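You operate a simulated robot arm through the tools that you are given. There is no shell and no other tool. Be economical: measure what you need, move in short steps, check, and stop when the job is done.

You are at the controls of a simulated robot arm. One attempt, no reset.

JOB
Set the liner machine size selector to 10. Put the green card from the valve table top on the pipe table top. Take the green scrub pad and leave it on the lower shelf of the pipe table. Take the red ring and leave it on the high shelf of the lid rack. Open the cups drawer, put the red tray inside, then shut the drawer. Turn the colour dial to 2. Switch the closer fold switch off. Set the grey speed selector to 1. Shut the wash trolley drawer. Take the red brush and leave it on the lower middle shelf of the wash rack. Put the small clear jug from the sample table top in the basin. Fetch the blue pail from the sample table top and set it on the cracked clear pane. Put the syrup white clip from the sample table top on the wash trolley top and the berry white clip on the order table top. The order is free. Set down upright: small clear jug, white clip. The liner machine size selector goes to its stop. The grey speed selector goes to its stop.

It is judged by the outcome, as a careful person would: the job done as asked, and still so three seconds after it is handed in. It fails if anything else is knocked over, pushed out of place, dropped, spilled or broken. A push-on lid holds only when it is set on centred and level and pressed home; a screw cap is set on level and turned clockwise until tight. Flat cloth is picked up by pressing the open fingertips on it (5 to 10 N) and closing them slowly along it; thin cloth reads only 2 to 8 mm in the jaws.

ROBOT AND FRAMES
A 7-joint arm with a two-finger parallel gripper on a trunk, on a base that drives. Base frame: it is fixed to the floor where the robot stands at the start and does not move with it; the origin is under the middle of the robot, x ahead of it, y to its left, z up. Readings come in m, rad, newtons and seconds.
With the tool pointing down near the work surface it reaches from about 0.1 to 0.64 m from the robot's upright axis, wherever it stands. Its first joint turns from -2.496 to 2.496 rad. Places, roughly: basin inside [-3.2, 5.4, 0.7]; blue pail [-1.75, 5, 1]; closer fold switch [0, 8.2, 1.1]; colour dial [-1.3, 5.1, 0.9]; cracked clear pane (26x22x1 cm) [-1.6, 4.6, 0.9]; cups drawer [-1.1, 4.3, 0.8]; cups drawer inside [-1.2, 4.2, 0.7]; green card [4.25, 1.75, 1]; green scrub pad (7x10x5 cm) [4, 4.6, 0.7]; grey speed selector [1.3, 3.4, 0.6]; high shelf of the lid rack [-2, 9.7, 1.4]; liner machine size selector [1.6, 0, 1.2]; lower middle shelf of the wash rack [-3.6, 6.1, 0.6]; lower shelf of the pipe table [4.1, 3.7, 0.2]; order table top [-2.8, 2.9, 0.8]; pipe table top [4.1, 3.7, 0.7]; red brush (5x5x24 cm) [-3.3, 4.9, 1]; red ring (5x5x2 cm) [-1.6, 5.1, 0.9]; red tray [-1.5, 5.25, 1]; small clear jug [-1.75, 5.25, 1]; wash trolley drawer [-2.9, 5, 0.8]; wash trolley top [-3.1, 4.9, 0.9]; white clip [-1.5, 4.25, 1]. Payload 3 kg.
The tool frame sits at the grasp point between the pads (the TCP): z along the fingers, y along the line on which they close. The tips reach 0.03 m beyond it. The gripper opens to 0.11 m. The fingers are 0.02 m wide and 0.01 m thick; the gripper's body (0.048 by 0.112 m) begins 0.055 m behind the TCP.
Orientation is that of the tool frame in the base frame, as a unit quaternion [x, y, z, w]. With the fingers straight down and closing along the base's y, the tool's x points along the base's -x, its y along +y and its z along -z.

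CONTROLS
- The arm moves only by the tool nudge_tool. Its argument "motion" is one flat list of numbers, 7 for each row, row after row: the shift along the tool's x, y, z in units of 25 mm (1.0 is 25 mm), then the turn, a rotation vector about the tool's x, y, z in units of 6 degrees (1.0 is 6 degrees), then the finger opening in m, from 0 to 0.11. In form: [dx, dy, dz, rx, ry, rz, claw, dx, dy, dz, rx, ry, rz, claw, ...]. A call has 1 to 8 rows; each row shifts and turns the commanded pose from where the row before left it, along the tool's axes as they then stand. A call with a number of a shift or a turn outside -1 to 1 is refused whole. A row lasts 0.2 s, in which the tool goes at most 0.05 m and 0.15 rad; a call with a longer step from one row to the next is refused whole, and so is a gripper value outside its range. Where a pose cannot be reached the arm comes as near as it can. A force on the tool above 40 N (or 10 N above the force at the start of the call, whichever is more), or a blocked arm, ends the call early, and 0.2 s more pass. Each finger travels about 0.108 m/s and halts on what it meets, pressing with about 24 N; the grip force reading is that of the motor and also rises with nothing between the fingers. The clock runs only during rows and for 0.2 s after the last one: add rows that do not move to give the fingers time. The reply holds the time, the measured pose of the TCP, the force on the tool along the base axes, the opening and the grip force, in the units named above and with some noise, with the torque about the TCP (base axes, N m) and any sound that the robot's microphone picked up.
- Cameras (640 x 400 px; columns grow to the right, rows downward): "scene" is now at [0.1732, 0.0042, 1.7584]; the picture's right is [0.15, -0.99, 0.00], its down [-0.47, -0.07, -0.88] and it looks along [0.87, 0.13, -0.48] (base axes); focal length 296 px, centre (320, 200). "wrist" rides on the gripper at [0.072, 0.017, -0.103] in the tool frame; the picture's right is [-0.23, 0.97, 0.00], its down [-0.76, -0.18, -0.62] and it looks along [-0.61, -0.14, 0.78] (tool axes); focal length 222 px, centre (320, 200). There is no depth. A picture from a camera that has moved, and an enlarged one, comes with that camera's place and axes in the base frame and with its lens. The place of the scene camera against the robot may be out by one fixed shift of up to 0.012 m in any direction.
- snapshot(camera): a new picture of that camera. No time passes.
- lift_body(by): slides the trunk up (or, below 0, down) by that many m; the arm and the scene camera ride with it, the base frame stays. It gives what a move gives, with no picture.
- steer(legs): drives the robot by 1 to 6 legs, each [ahead, left, turn to the left] in m, m and rad, along the robot's own axes; the way and the turn of a leg run together, so that a leg with both is an arc; at most 1.5 m and 3.142 rad a leg. The arm and the cameras ride along, it lands a little off, and it stops where it bumps. It gives what a move gives.
- pan_tilt(pan, tilt): turns the head with the scene camera to pan (to the left, within 1.501 rad either way) and tilt (down, from -0.506 to 1.204), counted from straight ahead of the robot. It gives what a move gives.
- inspect(camera, box): a new picture of the part [left, top, right, bottom] of that camera's present view, enlarged. No time passes.
- job_done(): hands the job in; it is judged then, once.

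Go step by step. Nothing tells you exact positions but the pictures and the camera data: compare them with the known pose of the tool, close in by small moves and look again before you grip or let go. The budget is 577 turns and 360 pictures, counting those below and the enlarged ones. Unless the task says otherwise, let go and move clear before handing in.

The tools are called by a JSON object that holds its "method" and its "body". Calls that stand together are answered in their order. nudge_tool: Moves the arm, as the interface text tells. Its arguments: {"type":"object","properties":{"motion":{"type":"array","items":{"type":"number"}}},"required":["motion"]} The other tools are called the same way: lift_body (by) slides the trunk up or down; steer (legs) drives the base; pan_tilt (pan, tilt) turns the head that bears the scene camera; snapshot (camera) takes a picture; inspect (camera, box) takes an enlarged picture of a part of a camera's view; job_done () hands the job in.

At the start:

```text
time: 0.0
tool_pos: [0.5871, 0.2368, 1.3233]
ee_rot: [0.0, 1.0, 0.0, 0.0]
ft_force: [1.1, -0.6, 0.5]
torque: [0.02, 0.02, 0.01]
opening: 0.1102
finger_force: 0.1
trunk travel left (down, up): [-0.854, 0.036]
robot x, y, heading: [0.0006, -0.0028, -0.003]
head pan, tilt: [0.152, 0.499]
```

scene: 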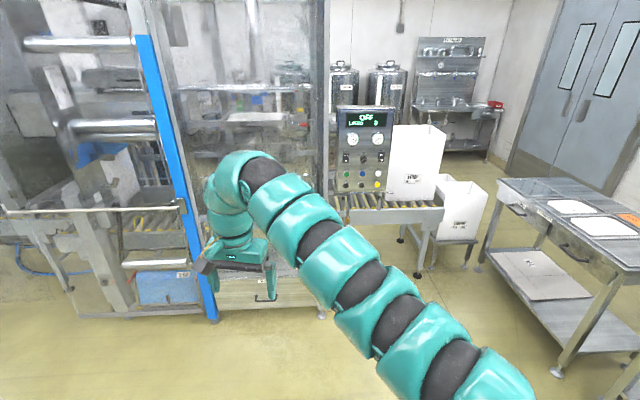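
wrist: 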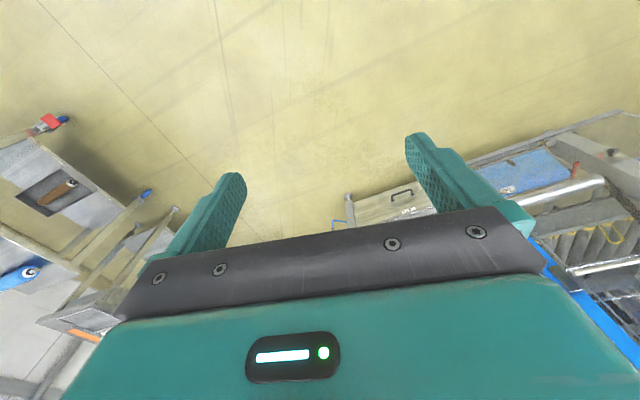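

I see the liner machine ahead with its control panel to the right of centre. I'll enlarge the panel to read the size selector.

{"method": "inspect", "body": {"camera": "scene", "box": [320, 90, 420, 200]}}

{"method": "pan_tilt", "body": {"pan": 1.4, "tilt": 0.4}}

{"method": "snapshot", "body": {"camera": "scene"}}

```text
3.64 times, centred on (370, 145) of scene
camera zoom: at [0.1732, 0.0042, 1.7584], right [0.15, -0.99, 0.0], down [-0.47, -0.07, -0.88], along [0.87, 0.13, -0.48], focal length 1078 px, centre (138, 400)
```

zoom: 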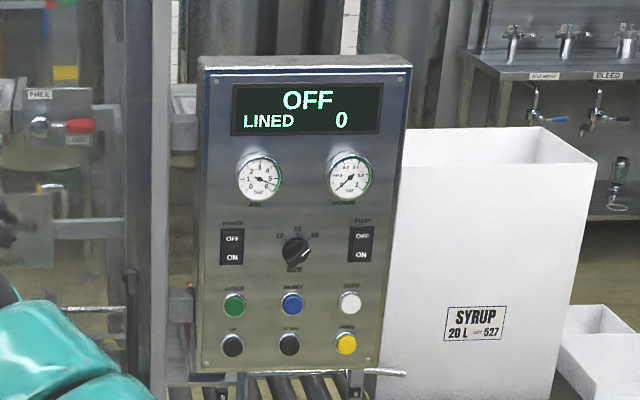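

```text
time: 1.4
tool_pos: [0.5884, 0.2382, 1.3243]
ee_rot: [0.0, 1.0, -0.001, 0.0]
ft_force: [0.6, 0.4, -0.1]
torque: [-0.03, -0.01, -0.02]
opening: 0.1103
finger_force: 0.1
trunk travel left (down, up): [-0.854, 0.036]
robot x, y, heading: [0.0002, 0.0005, 0.001]
head pan, tilt: [1.4, 0.4]
```

```text
356 pictures are left
camera scene: at [0.0991, 0.0817, 1.7674], right [0.99, -0.17, 0.0], down [-0.07, -0.38, -0.92], along [0.16, 0.91, -0.39], focal length 296 px, centre (320, 200)
```

scene: 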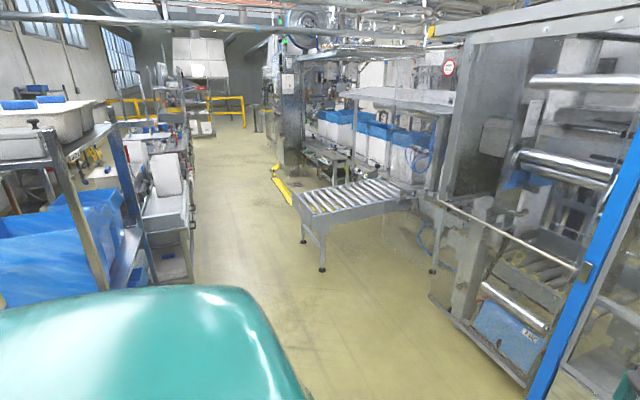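

The size selector sits at about [1.6, 0, 1.22], facing me, with 10 at the left. I'll turn the tool to point ahead.

{"method": "nudge_tool", "body": {"motion": [0, -1, 0, 0, -1, 0, 0.06, 0, -1, 0, 0, -1, 0, 0.06, 0, -1, 0, 0, -1, 0, 0.06, 0, -1, 0, 0, -1, 0, 0.06, 0, -1, 0, 0, -1, 0, 0.06, 0, -1, 0, 0, -1, 0, 0.06, 0, -1, 0, 0, -1, 0, 0.06, 0, -1, 0, 0, -1, 0, 0.06]}}

{"method": "nudge_tool", "body": {"motion": [0, -1, 0, 0, -1, 0, 0.06, 0, -0.5, 0, 0, -1, 0, 0.06, 0, 0, 0, 0, -1, 0, 0.06, 0, 0, 0, 0, -1, 0, 0.06, 0, 0, 0, 0, -1, 0, 0.06, 0, 0, 0, 0, -1, 0, 0.06, 0, 0, 0, 0, -1, 0, 0.06, 0, 0, 0, 0, 0, 0, 0.06]}}

{"method": "pan_tilt", "body": {"pan": 0, "tilt": 0.6}}

{"method": "snapshot", "body": {"camera": "scene"}}

{"method": "snapshot", "body": {"camera": "wrist"}}

```text
time: 3.2
tool_pos: [0.5892, 0.2, 1.3362]
ee_rot: [0.002, 0.995, 0.0, 0.102]
ft_force: [0.8, -0.3, 0.2]
torque: [0.01, -0.01, 0.02]
opening: 0.0602
finger_force: 0.0
out of reach, approached as far as the arm can: row 2, 3, 4, 5, 6, 7, 8
trunk travel left (down, up): [-0.854, 0.036]
robot x, y, heading: [0.001, 0.0035, -0.002]
head pan, tilt: [1.4, 0.4]
```

```text
time: 5.0
tool_pos: [0.5889, 0.1994, 1.3351]
ee_rot: [0.003, 0.995, 0.0, 0.103]
ft_force: [-0.9, 0.1, -0.7]
torque: [-0.01, 0.01, -0.01]
opening: 0.06
finger_force: 0.0
out of reach, approached as far as the arm can: row 1, 2, 3, 4, 5, 6, 7
trunk travel left (down, up): [-0.854, 0.036]
robot x, y, heading: [-0.002, 0.0006, -0.002]
head pan, tilt: [1.4, 0.4]
```

```text
time: 6.6
tool_pos: [0.5889, 0.1997, 1.3363]
ee_rot: [0.003, 0.995, -0.001, 0.103]
ft_force: [0.5, -0.5, -0.9]
torque: [0.01, 0.0, 0.0]
opening: 0.0602
finger_force: 0.0
trunk travel left (down, up): [-0.854, 0.036]
robot x, y, heading: [-0.0003, 0.0015, 0.001]
head pan, tilt: [0.0, 0.6]
```

```text
355 pictures are left
camera scene: at [0.1716, -0.0096, 1.7492], right [0.0, -1.0, 0.0], down [-0.56, 0.0, -0.83], along [0.83, 0.0, -0.56], focal length 296 px, centre (320, 200)
```

scene: 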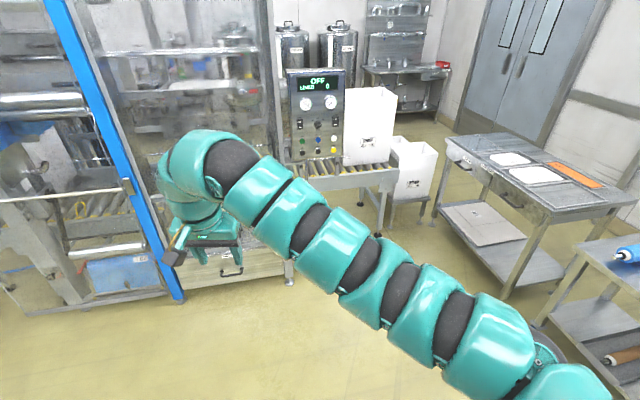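

```text
354 pictures are left
camera wrist: at [0.4974, 0.2156, 1.4199], right [0.23, 0.97, 0.05], down [0.62, -0.18, 0.77], along [0.75, -0.15, -0.64], focal length 222 px, centre (320, 200)
```

wrist: 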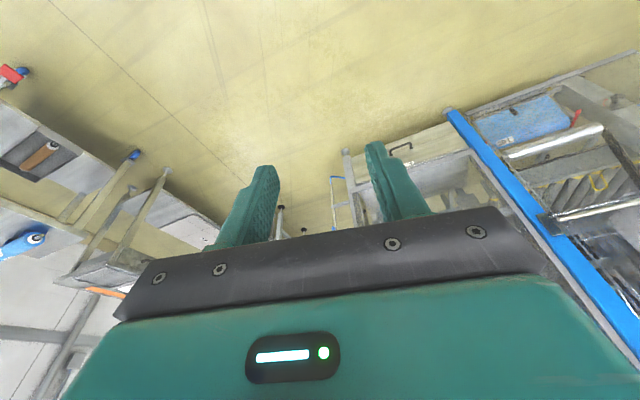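

The arm hit a limit while tilting in place. I'll try tilting while moving forward and lower.

{"method": "nudge_tool", "body": {"motion": [-1, 0, 0.5, 0, 0, 0, 0.06, -1, 0, 0.5, 0, 0, 0, 0.06, -1, 0, 0.5, 0, -1, 0, 0.06, -1, 0, 0.5, 0, -1, 0, 0.06]}}

```text
time: 7.6
tool_pos: [0.6964, 0.1996, 1.3105]
ee_rot: [0.002, 0.978, -0.001, 0.207]
ft_force: [0.2, -0.4, 0.1]
torque: [0.01, 0.03, -0.04]
opening: 0.0601
finger_force: 0.1
trunk travel left (down, up): [-0.854, 0.036]
robot x, y, heading: [0.0013, 0.001, 0.001]
head pan, tilt: [0.0, 0.6]
```

Good, that works. Continuing to tilt with some forward motion.

{"method": "nudge_tool", "body": {"motion": [-0.6, -0.5, 0.4, 0, -1, 0, 0.06, -0.5, -0.5, 0.4, 0, -1, 0, 0.06, -0.5, -0.5, 0.4, 0, -1, 0, 0.06, -0.5, -0.5, 0.4, 0, -1, 0, 0.06, 0, -0.5, 0.4, 0, -1, 0, 0.06, 0, -0.5, 0, 0, -1, 0, 0.06]}}

{"method": "nudge_tool", "body": {"motion": [0, -0.5, 0, 0, -1, 0, 0.06, 0, -0.5, 0, 0, -1, 0, 0.06, 0, 0, 0, 0, -1, 0, 0.06, 0, 0, 0, 0, -1, 0, 0.06, 0, 0, 0, 0, -1, 0, 0.06]}}

{"method": "snapshot", "body": {"camera": "scene"}}

{"method": "snapshot", "body": {"camera": "wrist"}}

```text
time: 9.0
tool_pos: [0.7701, 0.1236, 1.2971]
ee_rot: [0.002, 0.866, -0.002, 0.5]
ft_force: [-0.8, 0.4, -0.2]
torque: [0.0, 0.02, -0.01]
opening: 0.0597
finger_force: 0.0
out of reach, approached as far as the arm can: row 2
trunk travel left (down, up): [-0.854, 0.036]
robot x, y, heading: [-0.0005, 0.0055, -0.003]
head pan, tilt: [0.0, 0.6]
```

```text
time: 10.2
tool_pos: [0.7688, 0.0973, 1.2973]
ee_rot: [0.001, 0.708, -0.001, 0.706]
ft_force: [-0.2, -1.0, -0.6]
torque: [-0.02, 0.0, 0.02]
opening: 0.0602
finger_force: 0.1
trunk travel left (down, up): [-0.854, 0.036]
robot x, y, heading: [-0.0006, 0.0036, -0.002]
head pan, tilt: [0.0, 0.6]
```

```text
353 pictures are left
camera scene: at [0.1718, -0.0096, 1.7492], right [0.0, -1.0, 0.0], down [-0.57, 0.0, -0.82], along [0.82, 0.0, -0.57], focal length 296 px, centre (320, 200)
```

scene: 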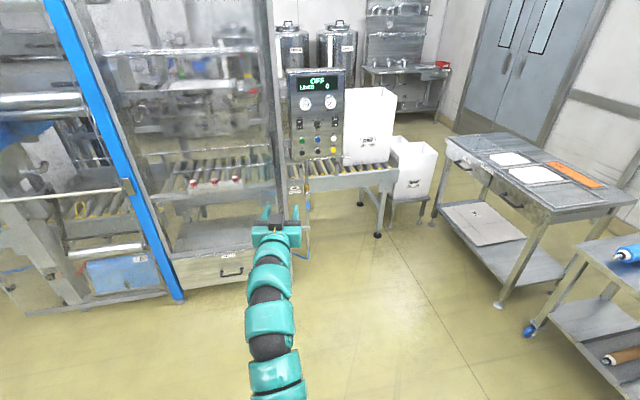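

```text
352 pictures are left
camera wrist: at [0.6669, 0.1152, 1.2235], right [0.0, 0.97, 0.23], down [-0.62, -0.18, 0.76], along [0.78, -0.15, 0.6], focal length 222 px, centre (320, 200)
```

wrist: 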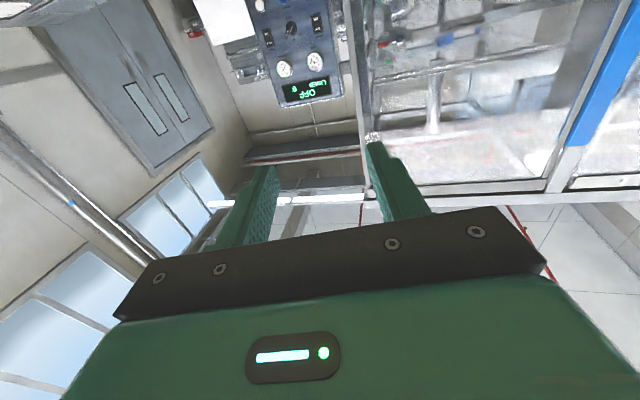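

The tool now points ahead at [0.77, 0.10, 1.30]; the selector is near [1.62, 0.005, 1.21]. I'll drive ahead 0.55 m and lower the hand.

{"method": "steer", "body": {"legs": [[0.55, -0.09, 0]]}}

{"method": "lift_body", "body": {"by": -0.12}}

{"method": "snapshot", "body": {"camera": "wrist"}}

{"method": "snapshot", "body": {"camera": "scene"}}

```text
time: 13.4
tool_pos: [1.3221, 0.0198, 1.2978]
ee_rot: [-0.003, 0.708, 0.003, 0.706]
ft_force: [0.0, -0.1, -0.1]
torque: [0.0, 0.02, 0.02]
opening: 0.0602
finger_force: 0.0
trunk travel left (down, up): [-0.854, 0.036]
robot x, y, heading: [0.5536, -0.0902, 0.01]
head pan, tilt: [0.0, 0.6]
```

```text
time: 14.9
tool_pos: [1.3202, 0.0194, 1.1786]
ee_rot: [-0.002, 0.708, 0.002, 0.706]
ft_force: [-0.1, 1.2, 0.0]
torque: [0.01, 0.01, 0.01]
opening: 0.0601
finger_force: 0.1
trunk travel left (down, up): [-0.734, 0.156]
robot x, y, heading: [0.5518, -0.0859, 0.015]
head pan, tilt: [0.0, 0.6]
```

```text
351 pictures are left
camera wrist: at [1.2183, 0.0357, 1.1037], right [-0.01, 0.97, 0.23], down [-0.62, -0.18, 0.76], along [0.78, -0.14, 0.6], focal length 222 px, centre (320, 200)
```

wrist: 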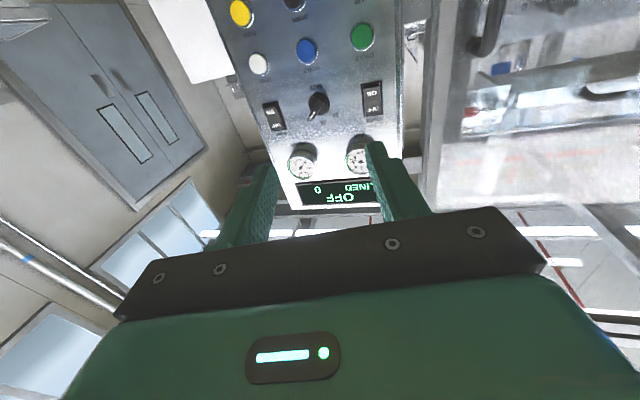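

```text
350 pictures are left
camera scene: at [0.7243, -0.0945, 1.6293], right [0.01, -1.0, 0.0], down [-0.56, -0.01, -0.83], along [0.83, 0.01, -0.56], focal length 296 px, centre (320, 200)
```

scene: 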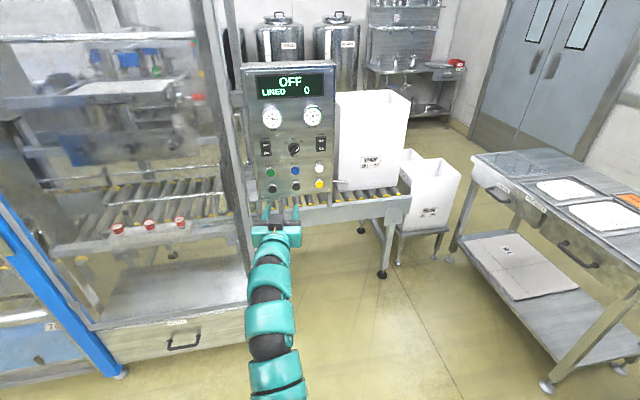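

{"method": "inspect", "body": {"camera": "wrist", "box": [260, 60, 400, 150]}}

{"method": "inspect", "body": {"camera": "scene", "box": [255, 120, 335, 170]}}

```text
4.44 times, centred on (330, 105) of wrist
camera zoom: at [1.2183, 0.0357, 1.1037], right [-0.01, 0.97, 0.23], down [-0.62, -0.18, 0.76], along [0.78, -0.14, 0.6], focal length 987 px, centre (276, 622)
```

zoom: 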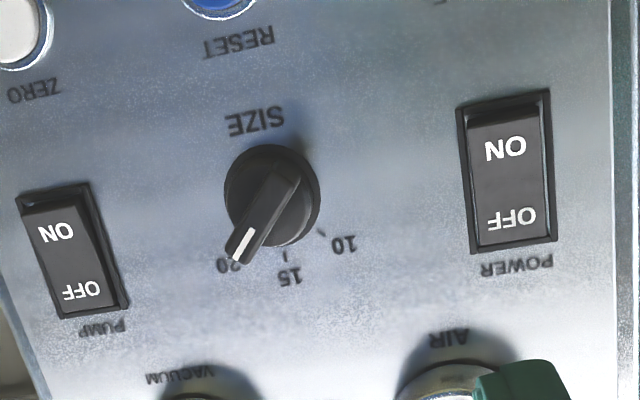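

```text
8.00 times, centred on (295, 145) of scene
camera zoom: at [0.7243, -0.0945, 1.6293], right [0.01, -1.0, 0.0], down [-0.56, -0.01, -0.83], along [0.83, 0.01, -0.56], focal length 2371 px, centre (520, 640)
```

zoom: 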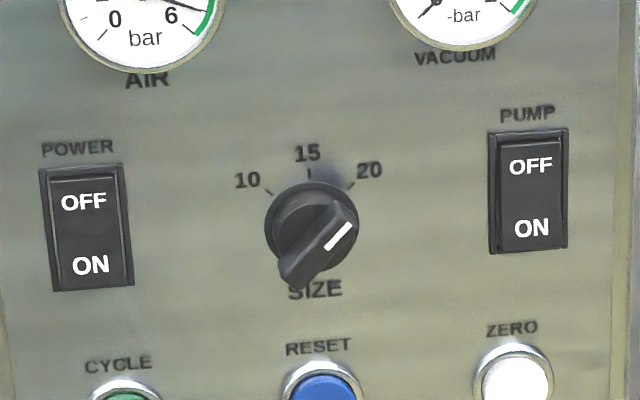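

The pointer is at 20, up-right at 45°; it must go anticlockwise 90° to 10. I'll centre the tool on the knob, roll 45°, and approach partway.

{"method": "nudge_tool", "body": {"motion": [-0.67, -0.29, 0, 0, 0, 0, 0.06, -0.67, -0.29, 0, 0, 0, 0, 0.06, 0, 0, 0, 0, 0, 1, 0.06, 0, 0, 0, 0, 0, 1, 0.06, 0, 0, 0, 0, 0, 1, 0.06, 0, 0, 0, 0, 0, 1, 0.06, 0, 0, 0, 0, 0, 1, 0.06, 0, 0, 0, 0, 0, 1, 0.06]}}

{"method": "nudge_tool", "body": {"motion": [0, 0, 0, 0, 0, 1, 0.06, 0, 0, 0, 0, 0, 0.5, 0.06, 0, 0, 0.8, 0, 0, 0, 0.06, 0, 0, 0.8, 0, 0, 0, 0.06, 0, 0, 0.8, 0, 0, 0, 0.06, 0, 0, 0.8, 0, 0, 0, 0.06, 0, 0, 0.8, 0, 0, 0, 0.06, 0, 0, 0.8, 0, 0, 0, 0.06]}}

{"method": "snapshot", "body": {"camera": "wrist"}}

{"method": "inspect", "body": {"camera": "scene", "box": [225, 90, 365, 180]}}

```text
time: 16.7
tool_pos: [1.321, 0.0061, 1.2115]
ee_rot: [0.218, 0.674, 0.221, 0.67]
ft_force: [-0.4, 0.9, -0.4]
torque: [-0.01, -0.06, -0.03]
opening: 0.06
finger_force: 0.0
trunk travel left (down, up): [-0.734, 0.156]
robot x, y, heading: [0.5517, -0.0894, 0.013]
head pan, tilt: [0.0, 0.6]
```

```text
time: 18.5
tool_pos: [1.441, 0.0062, 1.2107]
ee_rot: [0.27, 0.656, 0.272, 0.651]
ft_force: [0.2, -0.3, -0.8]
torque: [-0.03, 0.02, -0.03]
opening: 0.0598
finger_force: 0.1
trunk travel left (down, up): [-0.734, 0.156]
robot x, y, heading: [0.5548, -0.0877, 0.009]
head pan, tilt: [0.0, 0.6]
```

```text
347 pictures are left
camera wrist: at [1.3386, 0.0677, 1.1702], right [0.0, 0.53, 0.85], down [-0.62, -0.67, 0.42], along [0.79, -0.52, 0.33], focal length 222 px, centre (320, 200)
```

wrist: 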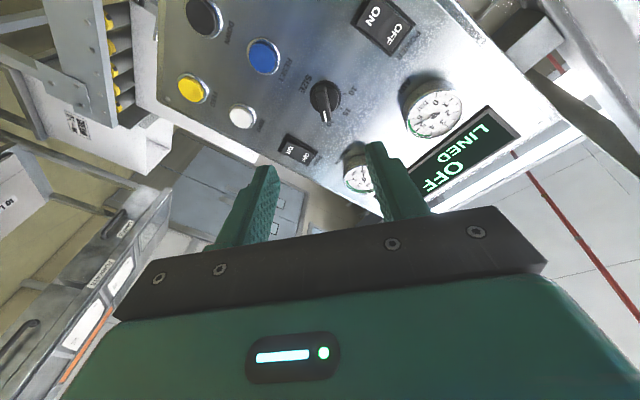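

```text
4.44 times, centred on (295, 135) of scene
camera zoom: at [0.7249, -0.0945, 1.6291], right [0.01, -1.0, 0.0], down [-0.57, -0.01, -0.82], along [0.82, 0.01, -0.57], focal length 1317 px, centre (431, 489)
```

zoom: 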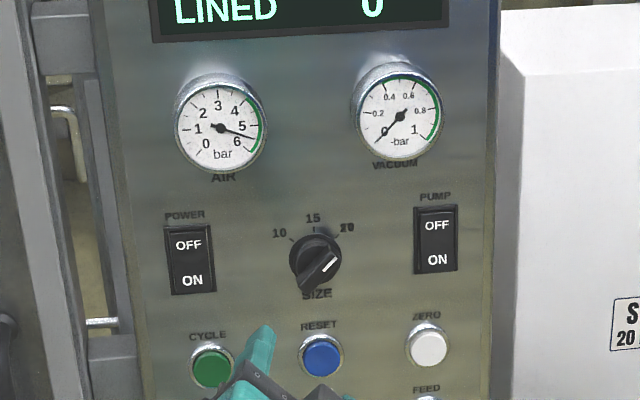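

{"method": "nudge_tool", "body": {"motion": [0, 0, 0.8, 0, 0, 0, 0.06, 0, 0, 0.8, 0, 0, 0, 0.06, 0, 0, 0.8, 0, 0, 0, 0.06, 0, 0, 0.8, 0, 0, 0, 0.06, 0, 0, 0.8, 0, 0, 0, 0.06]}}

{"method": "snapshot", "body": {"camera": "wrist"}}

{"method": "inspect", "body": {"camera": "scene", "box": [255, 120, 335, 170]}}

```text
time: 19.7
tool_pos: [1.5351, 0.0044, 1.212]
ee_rot: [0.268, 0.656, 0.272, 0.651]
ft_force: [0.4, 0.0, -0.4]
torque: [-0.01, -0.02, 0.03]
opening: 0.0602
finger_force: 0.0
out of reach, approached as far as the arm can: row 5
trunk travel left (down, up): [-0.734, 0.156]
robot x, y, heading: [0.5529, -0.0861, 0.011]
head pan, tilt: [0.0, 0.6]
```

```text
345 pictures are left
camera wrist: at [1.4323, 0.0657, 1.1704], right [0.0, 0.53, 0.85], down [-0.62, -0.67, 0.42], along [0.79, -0.52, 0.33], focal length 222 px, centre (320, 200)
```

wrist: 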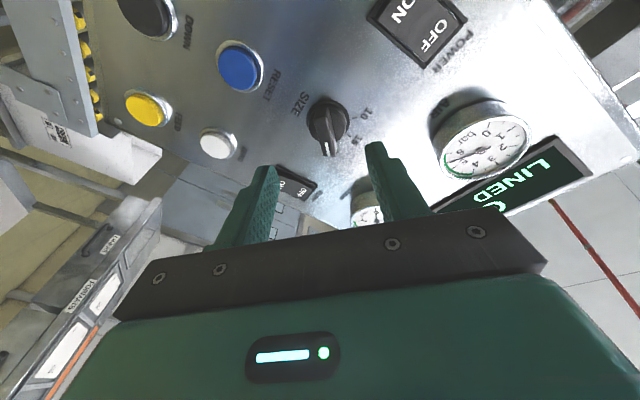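

```text
8.00 times, centred on (295, 145) of scene
camera zoom: at [0.7245, -0.094, 1.6292], right [0.01, -1.0, 0.0], down [-0.56, -0.01, -0.82], along [0.82, 0.01, -0.57], focal length 2371 px, centre (520, 640)
```

zoom: 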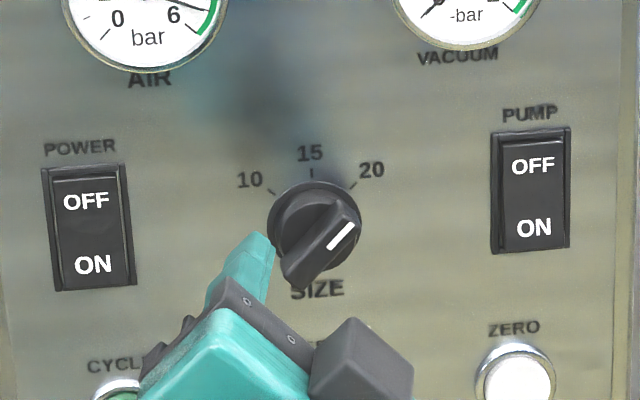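

Reach limit hit. I'll retract 0.06, drive 0.1 forward, shift 6 mm left, and look again.

{"method": "nudge_tool", "body": {"motion": [0.08, 0.08, -0.8, 0, 0, 0, 0.06, 0.08, 0.08, -0.8, 0, 0, 0, 0.06, 0, 0, -0.8, 0, 0, 0, 0.06, 0, 0, -0.8, 0, 0, 0, 0.06, 0, 0, -0.8, 0, 0, 0, 0.06]}}

{"method": "steer", "body": {"legs": [[0.12, 0, -0.01]]}}

{"method": "snapshot", "body": {"camera": "wrist"}}

{"method": "snapshot", "body": {"camera": "scene"}}

```text
time: 20.9
tool_pos: [1.4335, 0.0079, 1.2118]
ee_rot: [0.268, 0.655, 0.273, 0.652]
ft_force: [-0.6, 0.0, -0.8]
torque: [-0.03, 0.02, -0.01]
opening: 0.0601
finger_force: 0.0
trunk travel left (down, up): [-0.734, 0.156]
robot x, y, heading: [0.5551, -0.0866, 0.012]
head pan, tilt: [0.0, 0.6]
```

```text
time: 22.1
tool_pos: [1.5589, 0.0021, 1.2107]
ee_rot: [0.272, 0.654, 0.269, 0.652]
ft_force: [0.1, 0.3, -0.5]
torque: [0.01, 0.01, 0.03]
opening: 0.0596
finger_force: 0.1
trunk travel left (down, up): [-0.734, 0.156]
robot x, y, heading: [0.6744, -0.0845, 0.004]
head pan, tilt: [0.0, 0.6]
```

```text
343 pictures are left
camera wrist: at [1.4566, 0.0647, 1.1695], right [0.01, 0.53, 0.85], down [-0.62, -0.66, 0.42], along [0.78, -0.53, 0.33], focal length 222 px, centre (320, 200)
```

wrist: 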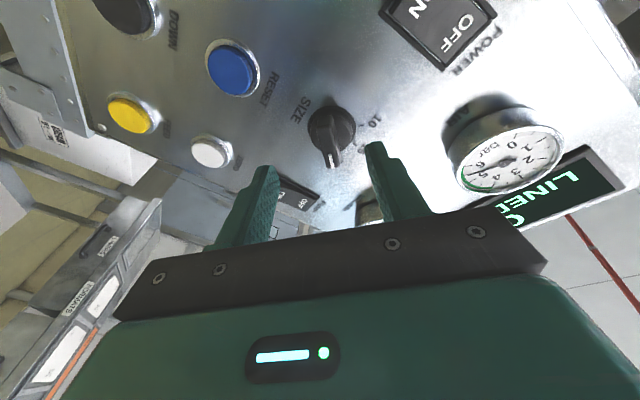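

```text
342 pictures are left
camera scene: at [0.8483, -0.0952, 1.6289], right [0.0, -1.0, 0.0], down [-0.57, 0.0, -0.82], along [0.82, 0.0, -0.57], focal length 296 px, centre (320, 200)
```

scene: 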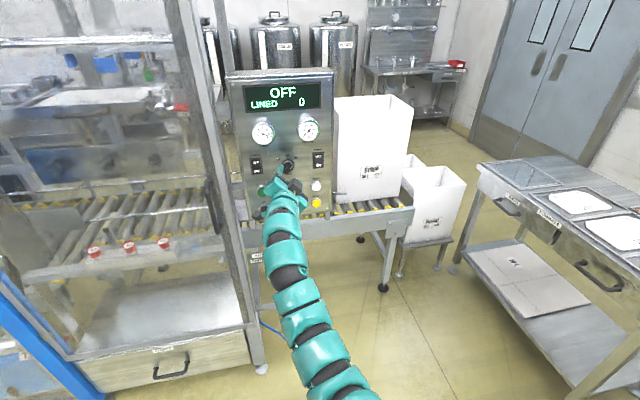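

{"method": "nudge_tool", "body": {"motion": [0.17, 0.28, 0, 0, 0, 0, 0.06, 0, 0, 0.6, 0, 0, 0, 0.06, 0, 0, 0.4, 0, 0, 0, 0.06, 0, 0, 0, 0, 0, 0, 0.06]}}

{"method": "inspect", "body": {"camera": "wrist", "box": [220, 60, 460, 210]}}

{"method": "inspect", "body": {"camera": "scene", "box": [240, 140, 336, 200]}}

```text
time: 23.1
tool_pos: [1.5845, 0.0094, 1.2139]
ee_rot: [0.271, 0.654, 0.271, 0.652]
ft_force: [-0.4, 1.0, 0.0]
torque: [0.0, -0.02, 0.02]
opening: 0.0599
finger_force: 0.1
trunk travel left (down, up): [-0.734, 0.156]
robot x, y, heading: [0.6752, -0.0867, 0.005]
head pan, tilt: [0.0, 0.6]
```

```text
2.67 times, centred on (340, 135) of wrist
camera zoom: at [1.481, 0.0723, 1.1732], right [0.0, 0.53, 0.85], down [-0.62, -0.66, 0.41], along [0.78, -0.53, 0.33], focal length 592 px, centre (267, 373)
```

zoom: 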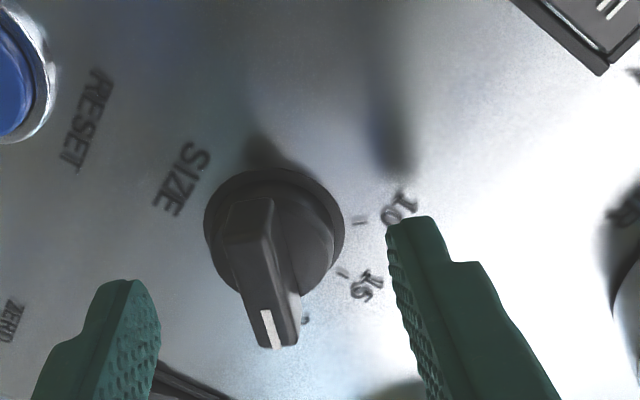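

```text
6.67 times, centred on (288, 170) of scene
camera zoom: at [0.8462, -0.0953, 1.6292], right [0.0, -1.0, 0.0], down [-0.57, 0.0, -0.83], along [0.83, 0.0, -0.57], focal length 1976 px, centre (533, 400)
```

zoom: 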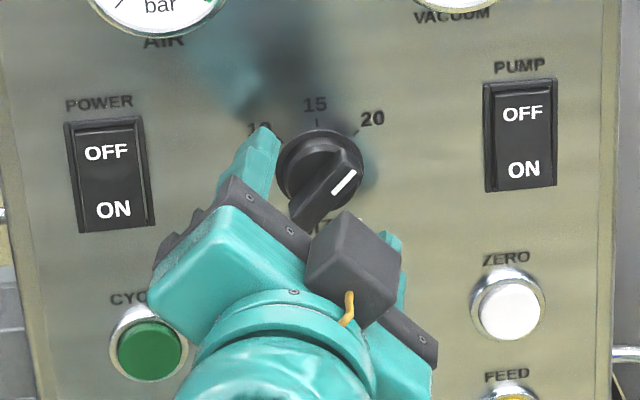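

{"method": "nudge_tool", "body": {"motion": [0, 0, 0.3, 0, 0, 0, 0.06, 0, 0, 0.3, 0, 0, 0, 0.06, 0, 0, 0, 0, 0, 0, 0.06]}}

{"method": "inspect", "body": {"camera": "wrist", "box": [220, 60, 460, 210]}}

```text
time: 23.9
tool_pos: [1.5978, 0.0088, 1.2159]
ee_rot: [0.273, 0.653, 0.268, 0.653]
ft_force: [-2.3, -1.7, 2.0]
torque: [0.08, -0.11, 0.04]
opening: 0.0597
finger_force: 0.0
trunk travel left (down, up): [-0.734, 0.156]
robot x, y, heading: [0.6741, -0.0859, 0.001]
head pan, tilt: [0.0, 0.6]
```

```text
2.67 times, centred on (340, 135) of wrist
camera zoom: at [1.4955, 0.0711, 1.1741], right [0.0, 0.53, 0.85], down [-0.62, -0.66, 0.41], along [0.78, -0.53, 0.33], focal length 592 px, centre (267, 373)
```

zoom: 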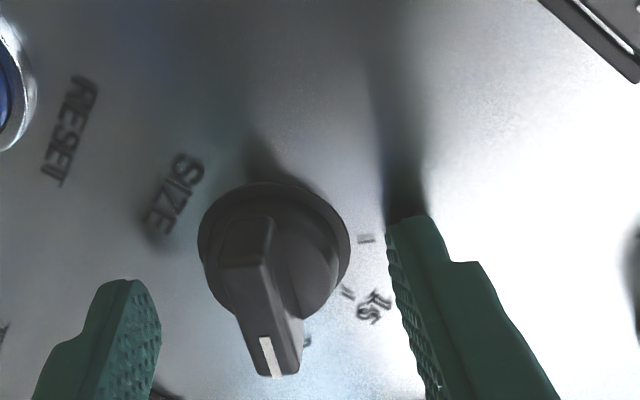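

{"method": "nudge_tool", "body": {"motion": [0.1, -0.06, -0.5, 0, 0, 0, 0.06, 0, 0, 0, 0, 0, 0, 0.045, 0, 0, 0, 0, 0, 0, 0.03, 0, 0, 0, 0, 0, 0, 0.015, 0, 0, 0, 0, 0, 0, 0.005, 0, 0, 0, 0, 0, 0, 0.005]}}

{"method": "inspect", "body": {"camera": "wrist", "box": [220, 60, 460, 210]}}

```text
time: 25.3
tool_pos: [1.5852, 0.0111, 1.2108]
ee_rot: [0.272, 0.654, 0.27, 0.652]
ft_force: [0.2, 0.8, 1.5]
torque: [-0.01, -0.15, 0.5]
opening: 0.0133
finger_force: 44.6
trunk travel left (down, up): [-0.734, 0.156]
robot x, y, heading: [0.6739, -0.0813, 0.007]
head pan, tilt: [0.0, 0.6]
```

```text
2.67 times, centred on (340, 135) of wrist
camera zoom: at [1.4829, 0.0735, 1.1702], right [0.0, 0.53, 0.85], down [-0.62, -0.66, 0.41], along [0.78, -0.53, 0.33], focal length 592 px, centre (267, 373)
```

zoom: 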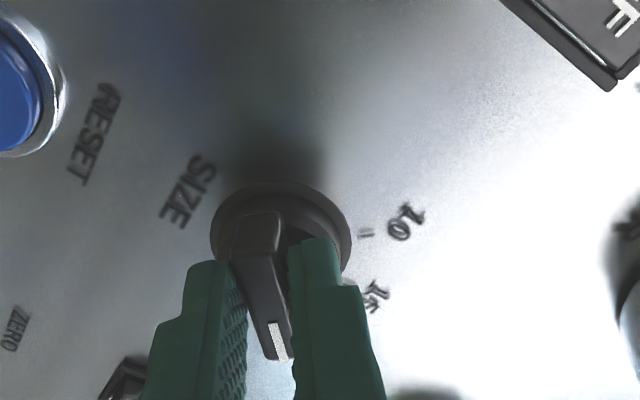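

The fin is gripped. Now turning it anticlockwise 90°.

{"method": "nudge_tool", "body": {"motion": [0, 0, 0, 0, 0, -0.8, 0.005, 0, 0, 0, 0, 0, -0.8, 0.005, 0, 0, 0, 0, 0, -0.8, 0.005, 0, 0, 0, 0, 0, -0.8, 0.005, 0, 0, 0, 0, 0, -0.8, 0.005, 0, 0, 0, 0, 0, -0.8, 0.005, 0, 0, 0, 0, 0, -0.8, 0.005, 0, 0, 0, 0, 0, -0.8, 0.005]}}

{"method": "nudge_tool", "body": {"motion": [0, 0, 0, 0, 0, -0.8, 0.005, 0, 0, 0, 0, 0, -0.8, 0.005, 0, 0, 0, 0, 0, -0.8, 0.005, 0, 0, 0, 0, 0, -0.8, 0.005, 0, 0, 0, 0, 0, -0.8, 0.005, 0, 0, 0, 0, 0, -0.8, 0.005, 0, 0, 0, 0, 0, -0.8, 0.005, 0, 0, 0, 0, 0, -0.8, 0.005]}}

{"method": "inspect", "body": {"camera": "wrist", "box": [220, 60, 460, 210]}}

```text
time: 27.1
tool_pos: [1.5869, 0.0084, 1.2094]
ee_rot: [0.043, 0.707, 0.04, 0.704]
ft_force: [2.0, -9.0, -4.5]
torque: [0.27, -0.98, -0.05]
opening: 0.0135
finger_force: 44.9
trunk travel left (down, up): [-0.734, 0.156]
robot x, y, heading: [0.6751, -0.0855, 0.003]
head pan, tilt: [0.0, 0.6]
```

```text
time: 28.9
tool_pos: [1.5846, 0.0048, 1.2126]
ee_rot: [-0.191, 0.682, -0.194, 0.678]
ft_force: [-9.5, -25.2, -6.5]
torque: [0.21, -0.48, 0.04]
opening: 0.0129
finger_force: 45.6
trunk travel left (down, up): [-0.734, 0.156]
robot x, y, heading: [0.6766, -0.0855, 0.003]
head pan, tilt: [0.0, 0.6]
```

```text
2.67 times, centred on (340, 135) of wrist
camera zoom: at [1.4823, -0.0187, 1.1393], right [0.0, 0.95, -0.32], down [-0.62, 0.25, 0.74], along [0.79, 0.19, 0.59], focal length 592 px, centre (267, 373)
```

zoom: 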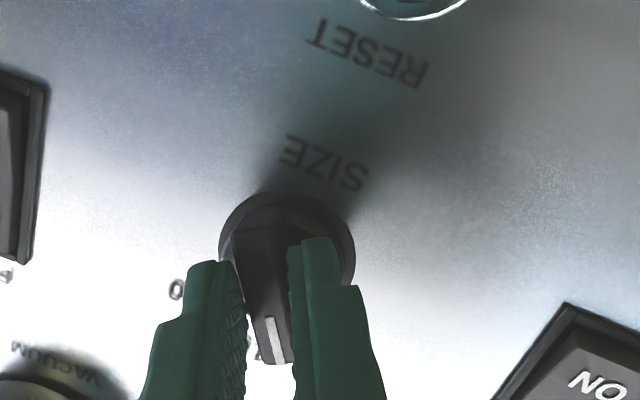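

{"method": "nudge_tool", "body": {"motion": [0.05, -0.1, 0, 0, 0, -0.6, 0.005, 0, 0, 0, 0, 0, -0.6, 0.005, 0, 0, 0, 0, 0, -0.6, 0.005, 0, 0, 0, 0, 0, -0.5, 0.005, 0, 0, 0, 0, 0, -0.3, 0.005]}}

{"method": "inspect", "body": {"camera": "wrist", "box": [220, 60, 460, 210]}}

```text
time: 30.1
tool_pos: [1.5856, 0.0048, 1.2126]
ee_rot: [-0.283, 0.649, -0.284, 0.647]
ft_force: [-3.3, -17.5, 1.7]
torque: [1.12, -0.03, 0.09]
opening: 0.0129
finger_force: 44.6
trunk travel left (down, up): [-0.734, 0.156]
robot x, y, heading: [0.6736, -0.085, 0.0]
head pan, tilt: [0.0, 0.6]
```

```text
2.67 times, centred on (340, 135) of wrist
camera zoom: at [1.4822, -0.0375, 1.1491], right [0.0, 0.83, -0.56], down [-0.62, 0.44, 0.65], along [0.78, 0.35, 0.51], focal length 592 px, centre (267, 373)
```

zoom: 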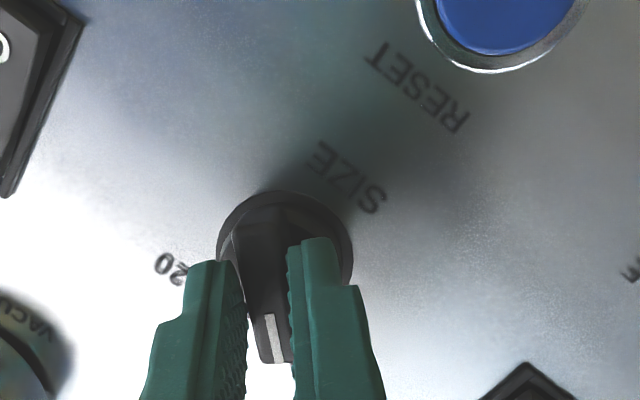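

The torque rose at the stop. Opening, backing off and checking.

{"method": "nudge_tool", "body": {"motion": [0, 0, 0, 0, 0, 0, 0.03, 0, 0, 0, 0, 0, 0, 0.06, 0, 0, -0.6, 0, 0, 0, 0.06, 0, 0, -1, 0, 0, 0, 0.06, 0, 0, -1, 0, 0, 0, 0.06, 0, 0, -1, 0, 0, 0, 0.06]}}

{"method": "inspect", "body": {"camera": "scene", "box": [240, 140, 336, 200]}}

{"method": "inspect", "body": {"camera": "wrist", "box": [220, 30, 460, 180]}}

```text
time: 31.5
tool_pos: [1.4944, 0.007, 1.2129]
ee_rot: [-0.284, 0.649, -0.284, 0.646]
ft_force: [0.2, 0.1, 1.0]
torque: [-0.03, 0.03, 0.04]
opening: 0.0599
finger_force: 0.0
trunk travel left (down, up): [-0.734, 0.156]
robot x, y, heading: [0.6803, -0.0887, 0.004]
head pan, tilt: [0.0, 0.6]
```

```text
6.67 times, centred on (288, 170) of scene
camera zoom: at [0.8456, -0.0954, 1.6293], right [0.0, -1.0, 0.0], down [-0.56, 0.0, -0.83], along [0.83, 0.0, -0.56], focal length 1976 px, centre (533, 400)
```

zoom: 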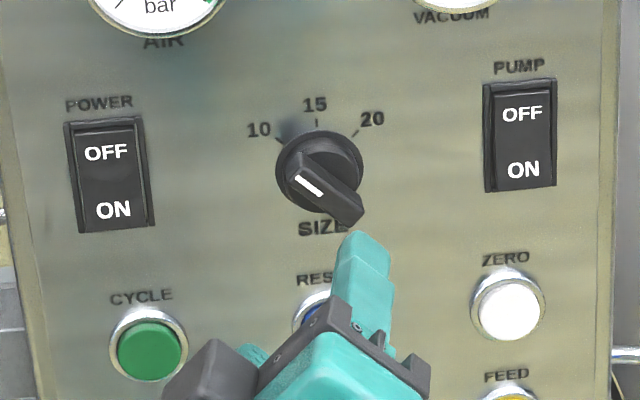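

```text
2.67 times, centred on (340, 105) of wrist
camera zoom: at [1.3919, -0.0362, 1.1494], right [0.0, 0.83, -0.56], down [-0.62, 0.44, 0.65], along [0.78, 0.35, 0.51], focal length 592 px, centre (267, 453)
```

zoom: 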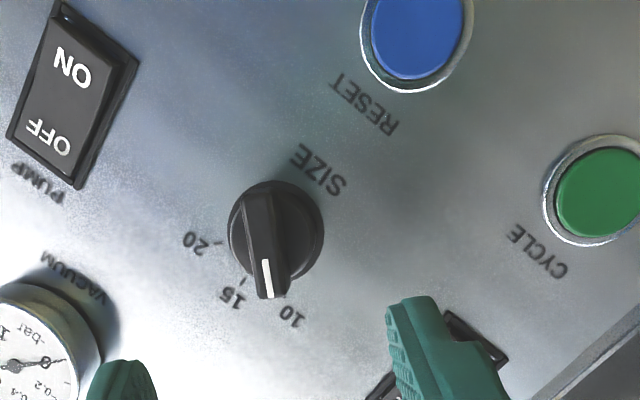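

The size selector is at 10 (stop). Now I'll back off, raise and look around for the routes.

{"method": "steer", "body": {"legs": [[-0.5, 0, 0]]}}

{"method": "lift_body", "body": {"by": 0.156}}

{"method": "pan_tilt", "body": {"pan": -0.8, "tilt": 0.3}}

{"method": "snapshot", "body": {"camera": "scene"}}

{"method": "pan_tilt", "body": {"pan": 0.6, "tilt": 0.3}}

{"method": "snapshot", "body": {"camera": "scene"}}

{"method": "pan_tilt", "body": {"pan": 0, "tilt": 0.2}}

{"method": "snapshot", "body": {"camera": "scene"}}

```text
time: 34.5
tool_pos: [0.9965, 0.0087, 1.2128]
ee_rot: [-0.285, 0.648, -0.283, 0.647]
ft_force: [0.2, -0.3, 0.8]
torque: [-0.01, 0.0, -0.01]
opening: 0.0598
finger_force: 0.1
trunk travel left (down, up): [-0.734, 0.156]
robot x, y, heading: [0.175, -0.0905, 0.004]
head pan, tilt: [0.0, 0.6]
```

```text
time: 36.3
tool_pos: [0.9959, 0.0073, 1.3688]
ee_rot: [-0.284, 0.648, -0.285, 0.646]
ft_force: [-0.5, 0.6, 0.1]
torque: [0.01, 0.04, -0.01]
opening: 0.06
finger_force: 0.1
trunk travel left (down, up): [-0.89, 0.0]
robot x, y, heading: [0.1758, -0.0881, 0.006]
head pan, tilt: [0.0, 0.6]
```

```text
time: 37.4
tool_pos: [0.9951, 0.0077, 1.3683]
ee_rot: [-0.285, 0.648, -0.284, 0.646]
ft_force: [-0.8, 0.4, -0.8]
torque: [-0.04, 0.0, 0.02]
opening: 0.0603
finger_force: 0.0
trunk travel left (down, up): [-0.89, 0.0]
robot x, y, heading: [0.1768, -0.0846, 0.007]
head pan, tilt: [-0.799, 0.3]
```

```text
333 pictures are left
camera scene: at [0.3249, -0.1636, 1.8127], right [-0.71, -0.7, 0.0], down [-0.21, 0.21, -0.96], along [0.67, -0.68, -0.3], focal length 296 px, centre (320, 200)
```

scene: 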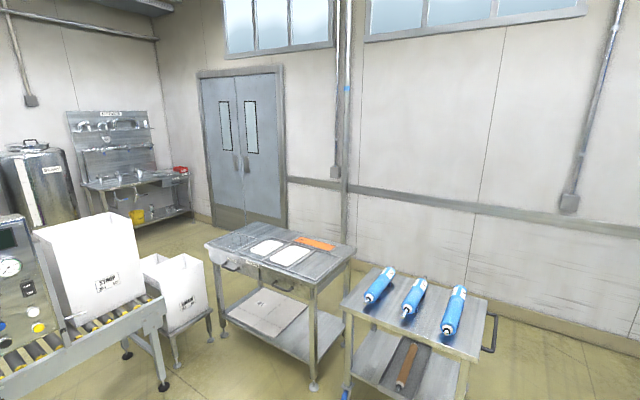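

```text
time: 38.9
tool_pos: [0.9956, 0.0075, 1.369]
ee_rot: [-0.286, 0.648, -0.284, 0.646]
ft_force: [0.3, -0.1, 0.4]
torque: [-0.01, 0.0, 0.01]
opening: 0.06
finger_force: 0.1
trunk travel left (down, up): [-0.89, 0.0]
robot x, y, heading: [0.1767, -0.0852, 0.005]
head pan, tilt: [0.6, 0.3]
```

```text
332 pictures are left
camera scene: at [0.3361, -0.044, 1.8127], right [0.57, -0.82, 0.0], down [-0.24, -0.17, -0.96], along [0.79, 0.54, -0.3], focal length 296 px, centre (320, 200)
```

scene: 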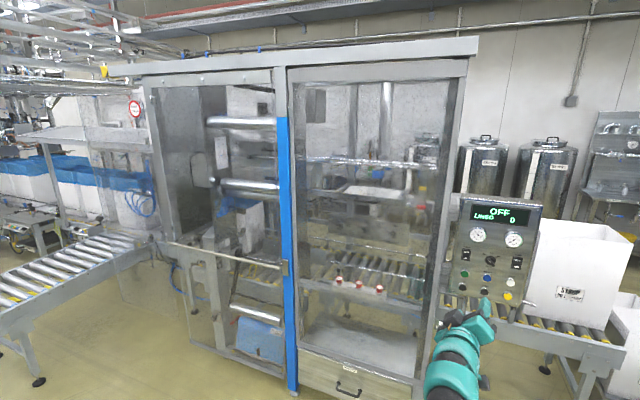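

```text
time: 39.9
tool_pos: [0.9958, 0.008, 1.3688]
ee_rot: [-0.285, 0.649, -0.283, 0.646]
ft_force: [0.2, -0.5, -0.6]
torque: [0.03, 0.01, 0.01]
opening: 0.06
finger_force: 0.0
trunk travel left (down, up): [-0.89, 0.0]
robot x, y, heading: [0.1736, -0.0878, 0.011]
head pan, tilt: [0.0, 0.201]
```

```text
331 pictures are left
camera scene: at [0.3525, -0.0965, 1.822], right [0.01, -1.0, 0.0], down [-0.2, 0.0, -0.98], along [0.98, 0.01, -0.2], focal length 296 px, centre (320, 200)
```

scene: 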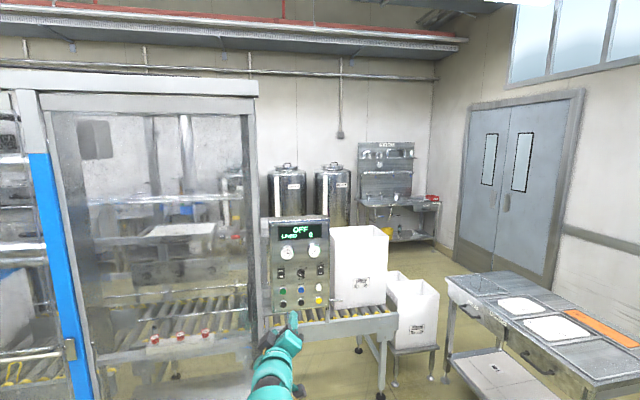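

I need a route to the far side (x≈4). I'll check the gap on the right between the bin stand and the tray table.

{"method": "pan_tilt", "body": {"pan": -0.6, "tilt": 0.5}}

{"method": "snapshot", "body": {"camera": "scene"}}

```text
time: 40.9
tool_pos: [0.9954, 0.0077, 1.3689]
ee_rot: [-0.285, 0.648, -0.283, 0.646]
ft_force: [-0.9, 0.6, 0.2]
torque: [-0.01, 0.0, 0.0]
opening: 0.06
finger_force: 0.1
trunk travel left (down, up): [-0.89, 0.0]
robot x, y, heading: [0.1747, -0.0885, 0.01]
head pan, tilt: [-0.6, 0.499]
```

```text
330 pictures are left
camera scene: at [0.3348, -0.148, 1.7943], right [-0.56, -0.83, 0.0], down [-0.4, 0.27, -0.88], along [0.73, -0.49, -0.48], focal length 296 px, centre (320, 200)
```

scene: 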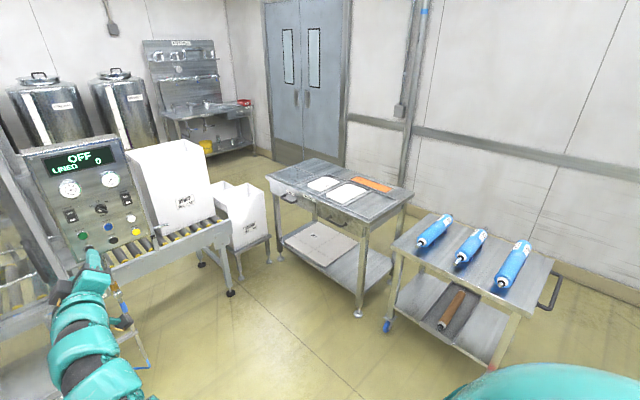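

The right side is too tight (gap ≈0.14 m). I'll fold the arm back to a downward travel posture, then explore the left aisle.

{"method": "nudge_tool", "body": {"motion": [0, 0, -0.5, 0, 0, 1, 0.06, 0, 0, -0.5, 0, 0, 1, 0.06, 0, 0, -0.5, 0, 0, 1, 0.06, 0, 0, 0, 0, 0, 1, 0.06, 0, 0, 0, 0, 0, 1, 0.06, 0, 0, 0, 0, 0, 1, 0.06, 0, 0, 0, 0, 0, 1, 0.06, 0, 0, 0, 0, 0, 0.8, 0.06]}}

{"method": "nudge_tool", "body": {"motion": [0, 0, 0, 0, 1, 0, 0.06, 0, 0, 0, 0, 1, 0, 0.06, 0, 0, 0, 0, 1, 0, 0.06, 0, 0, 0, 0, 1, 0, 0.06, 0, 0, 0, 0, 1, 0, 0.06, 0, 0, 0, 0, 1, 0, 0.06, 0, 0, 0, 0, 1, 0, 0.06, 0, 0, 0, 0, 1, 0, 0.06]}}

{"method": "nudge_tool", "body": {"motion": [0.3, 0, 0, 0, 1, 0, 0.06, 0.3, 0, 0, 0, 1, 0, 0.06, 0.5, 0, 0, 0, 1, 0, 0.06, 0.5, 0, 0, 0, 1, 0, 0.06, 0.5, 0, 0, 0, 1, 0, 0.06, 0.5, 0, 0, 0, 1, 0, 0.06, 0.5, 0, 0, 0, 1, 0, 0.06, 0.5, 0, 0, 0, 0, 0, 0.06]}}

```text
time: 42.7
tool_pos: [0.96, 0.0084, 1.369]
ee_rot: [-0.005, 0.708, -0.003, 0.706]
ft_force: [-0.5, 0.3, 0.7]
torque: [-0.03, -0.01, -0.02]
opening: 0.0598
finger_force: 0.1
trunk travel left (down, up): [-0.89, 0.0]
robot x, y, heading: [0.1738, -0.0872, 0.012]
head pan, tilt: [-0.6, 0.499]
```

```text
time: 44.5
tool_pos: [0.96, 0.0085, 1.3699]
ee_rot: [-0.003, 0.934, -0.004, 0.356]
ft_force: [0.0, -0.7, -1.0]
torque: [0.0, -0.02, 0.0]
opening: 0.06
finger_force: 0.1
trunk travel left (down, up): [-0.89, 0.0]
robot x, y, heading: [0.1757, -0.0882, 0.008]
head pan, tilt: [-0.6, 0.499]
```

```text
time: 46.3
tool_pos: [0.874, 0.0047, 1.3408]
ee_rot: [-0.002, 1.0, -0.005, -0.002]
ft_force: [0.1, -0.4, -0.3]
torque: [0.0, 0.01, 0.04]
opening: 0.0601
finger_force: 0.2
trunk travel left (down, up): [-0.89, 0.0]
robot x, y, heading: [0.1743, -0.0869, 0.0]
head pan, tilt: [-0.6, 0.499]
```

{"method": "nudge_tool", "body": {"motion": [1, 0, 0, 0, 0, 0, 0.06, 1, 0, 0, 0, 0, 0, 0.06, 1, 0, 0, 0, 0, 0, 0.06, 1, 0, 0, 0, 0, 0, 0.06, 1, 0, 0, 0, 0, 0, 0.06, 1, 0, 0, 0, 0, 0, 0.06, 1, 0, 0, 0, 0, 0, 0.06]}}

{"method": "steer", "body": {"legs": [[-0.3, 0, 1.57], [0.6, 0, 0]]}}

{"method": "pan_tilt", "body": {"pan": 0, "tilt": 0.35}}

{"method": "snapshot", "body": {"camera": "scene"}}

```text
time: 47.9
tool_pos: [0.7871, 0.0239, 1.3355]
ee_rot: [-0.001, 1.0, -0.006, -0.003]
ft_force: [0.3, -0.5, 0.6]
torque: [0.03, -0.04, -0.01]
opening: 0.0598
finger_force: 0.1
out of reach, approached as far as the arm can: row 4, 5, 6, 7
trunk travel left (down, up): [-0.89, 0.0]
robot x, y, heading: [0.1742, -0.0842, 0.008]
head pan, tilt: [-0.6, 0.499]
```

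```text
time: 55.1
tool_pos: [-0.1196, 0.9296, 1.3347]
ee_rot: [-0.704, 0.71, -0.006, 0.003]
ft_force: [0.2, 0.5, 0.9]
torque: [-0.03, 0.02, 0.0]
opening: 0.06
finger_force: 0.1
trunk travel left (down, up): [-0.89, 0.0]
robot x, y, heading: [-0.016, 0.317, 1.566]
head pan, tilt: [-0.6, 0.499]
cut short: leg 1
```

```text
time: 56.1
tool_pos: [-0.1192, 0.9276, 1.3364]
ee_rot: [-0.704, 0.711, -0.007, 0.002]
ft_force: [0.0, -0.5, -0.4]
torque: [-0.01, 0.0, 0.02]
opening: 0.06
finger_force: 0.0
trunk travel left (down, up): [-0.89, 0.0]
robot x, y, heading: [-0.0138, 0.3179, 1.566]
head pan, tilt: [0.0, 0.351]
```

```text
329 pictures are left
camera scene: at [-0.01, 0.4809, 1.8079], right [1.0, 0.0, 0.0], down [0.0, -0.34, -0.94], along [0.0, 0.94, -0.34], focal length 296 px, centre (320, 200)
```

scene: 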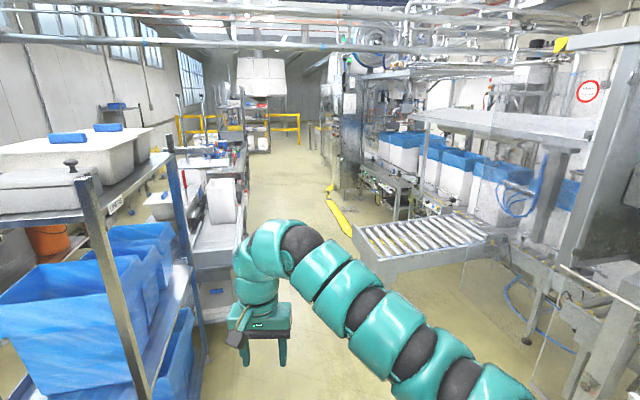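

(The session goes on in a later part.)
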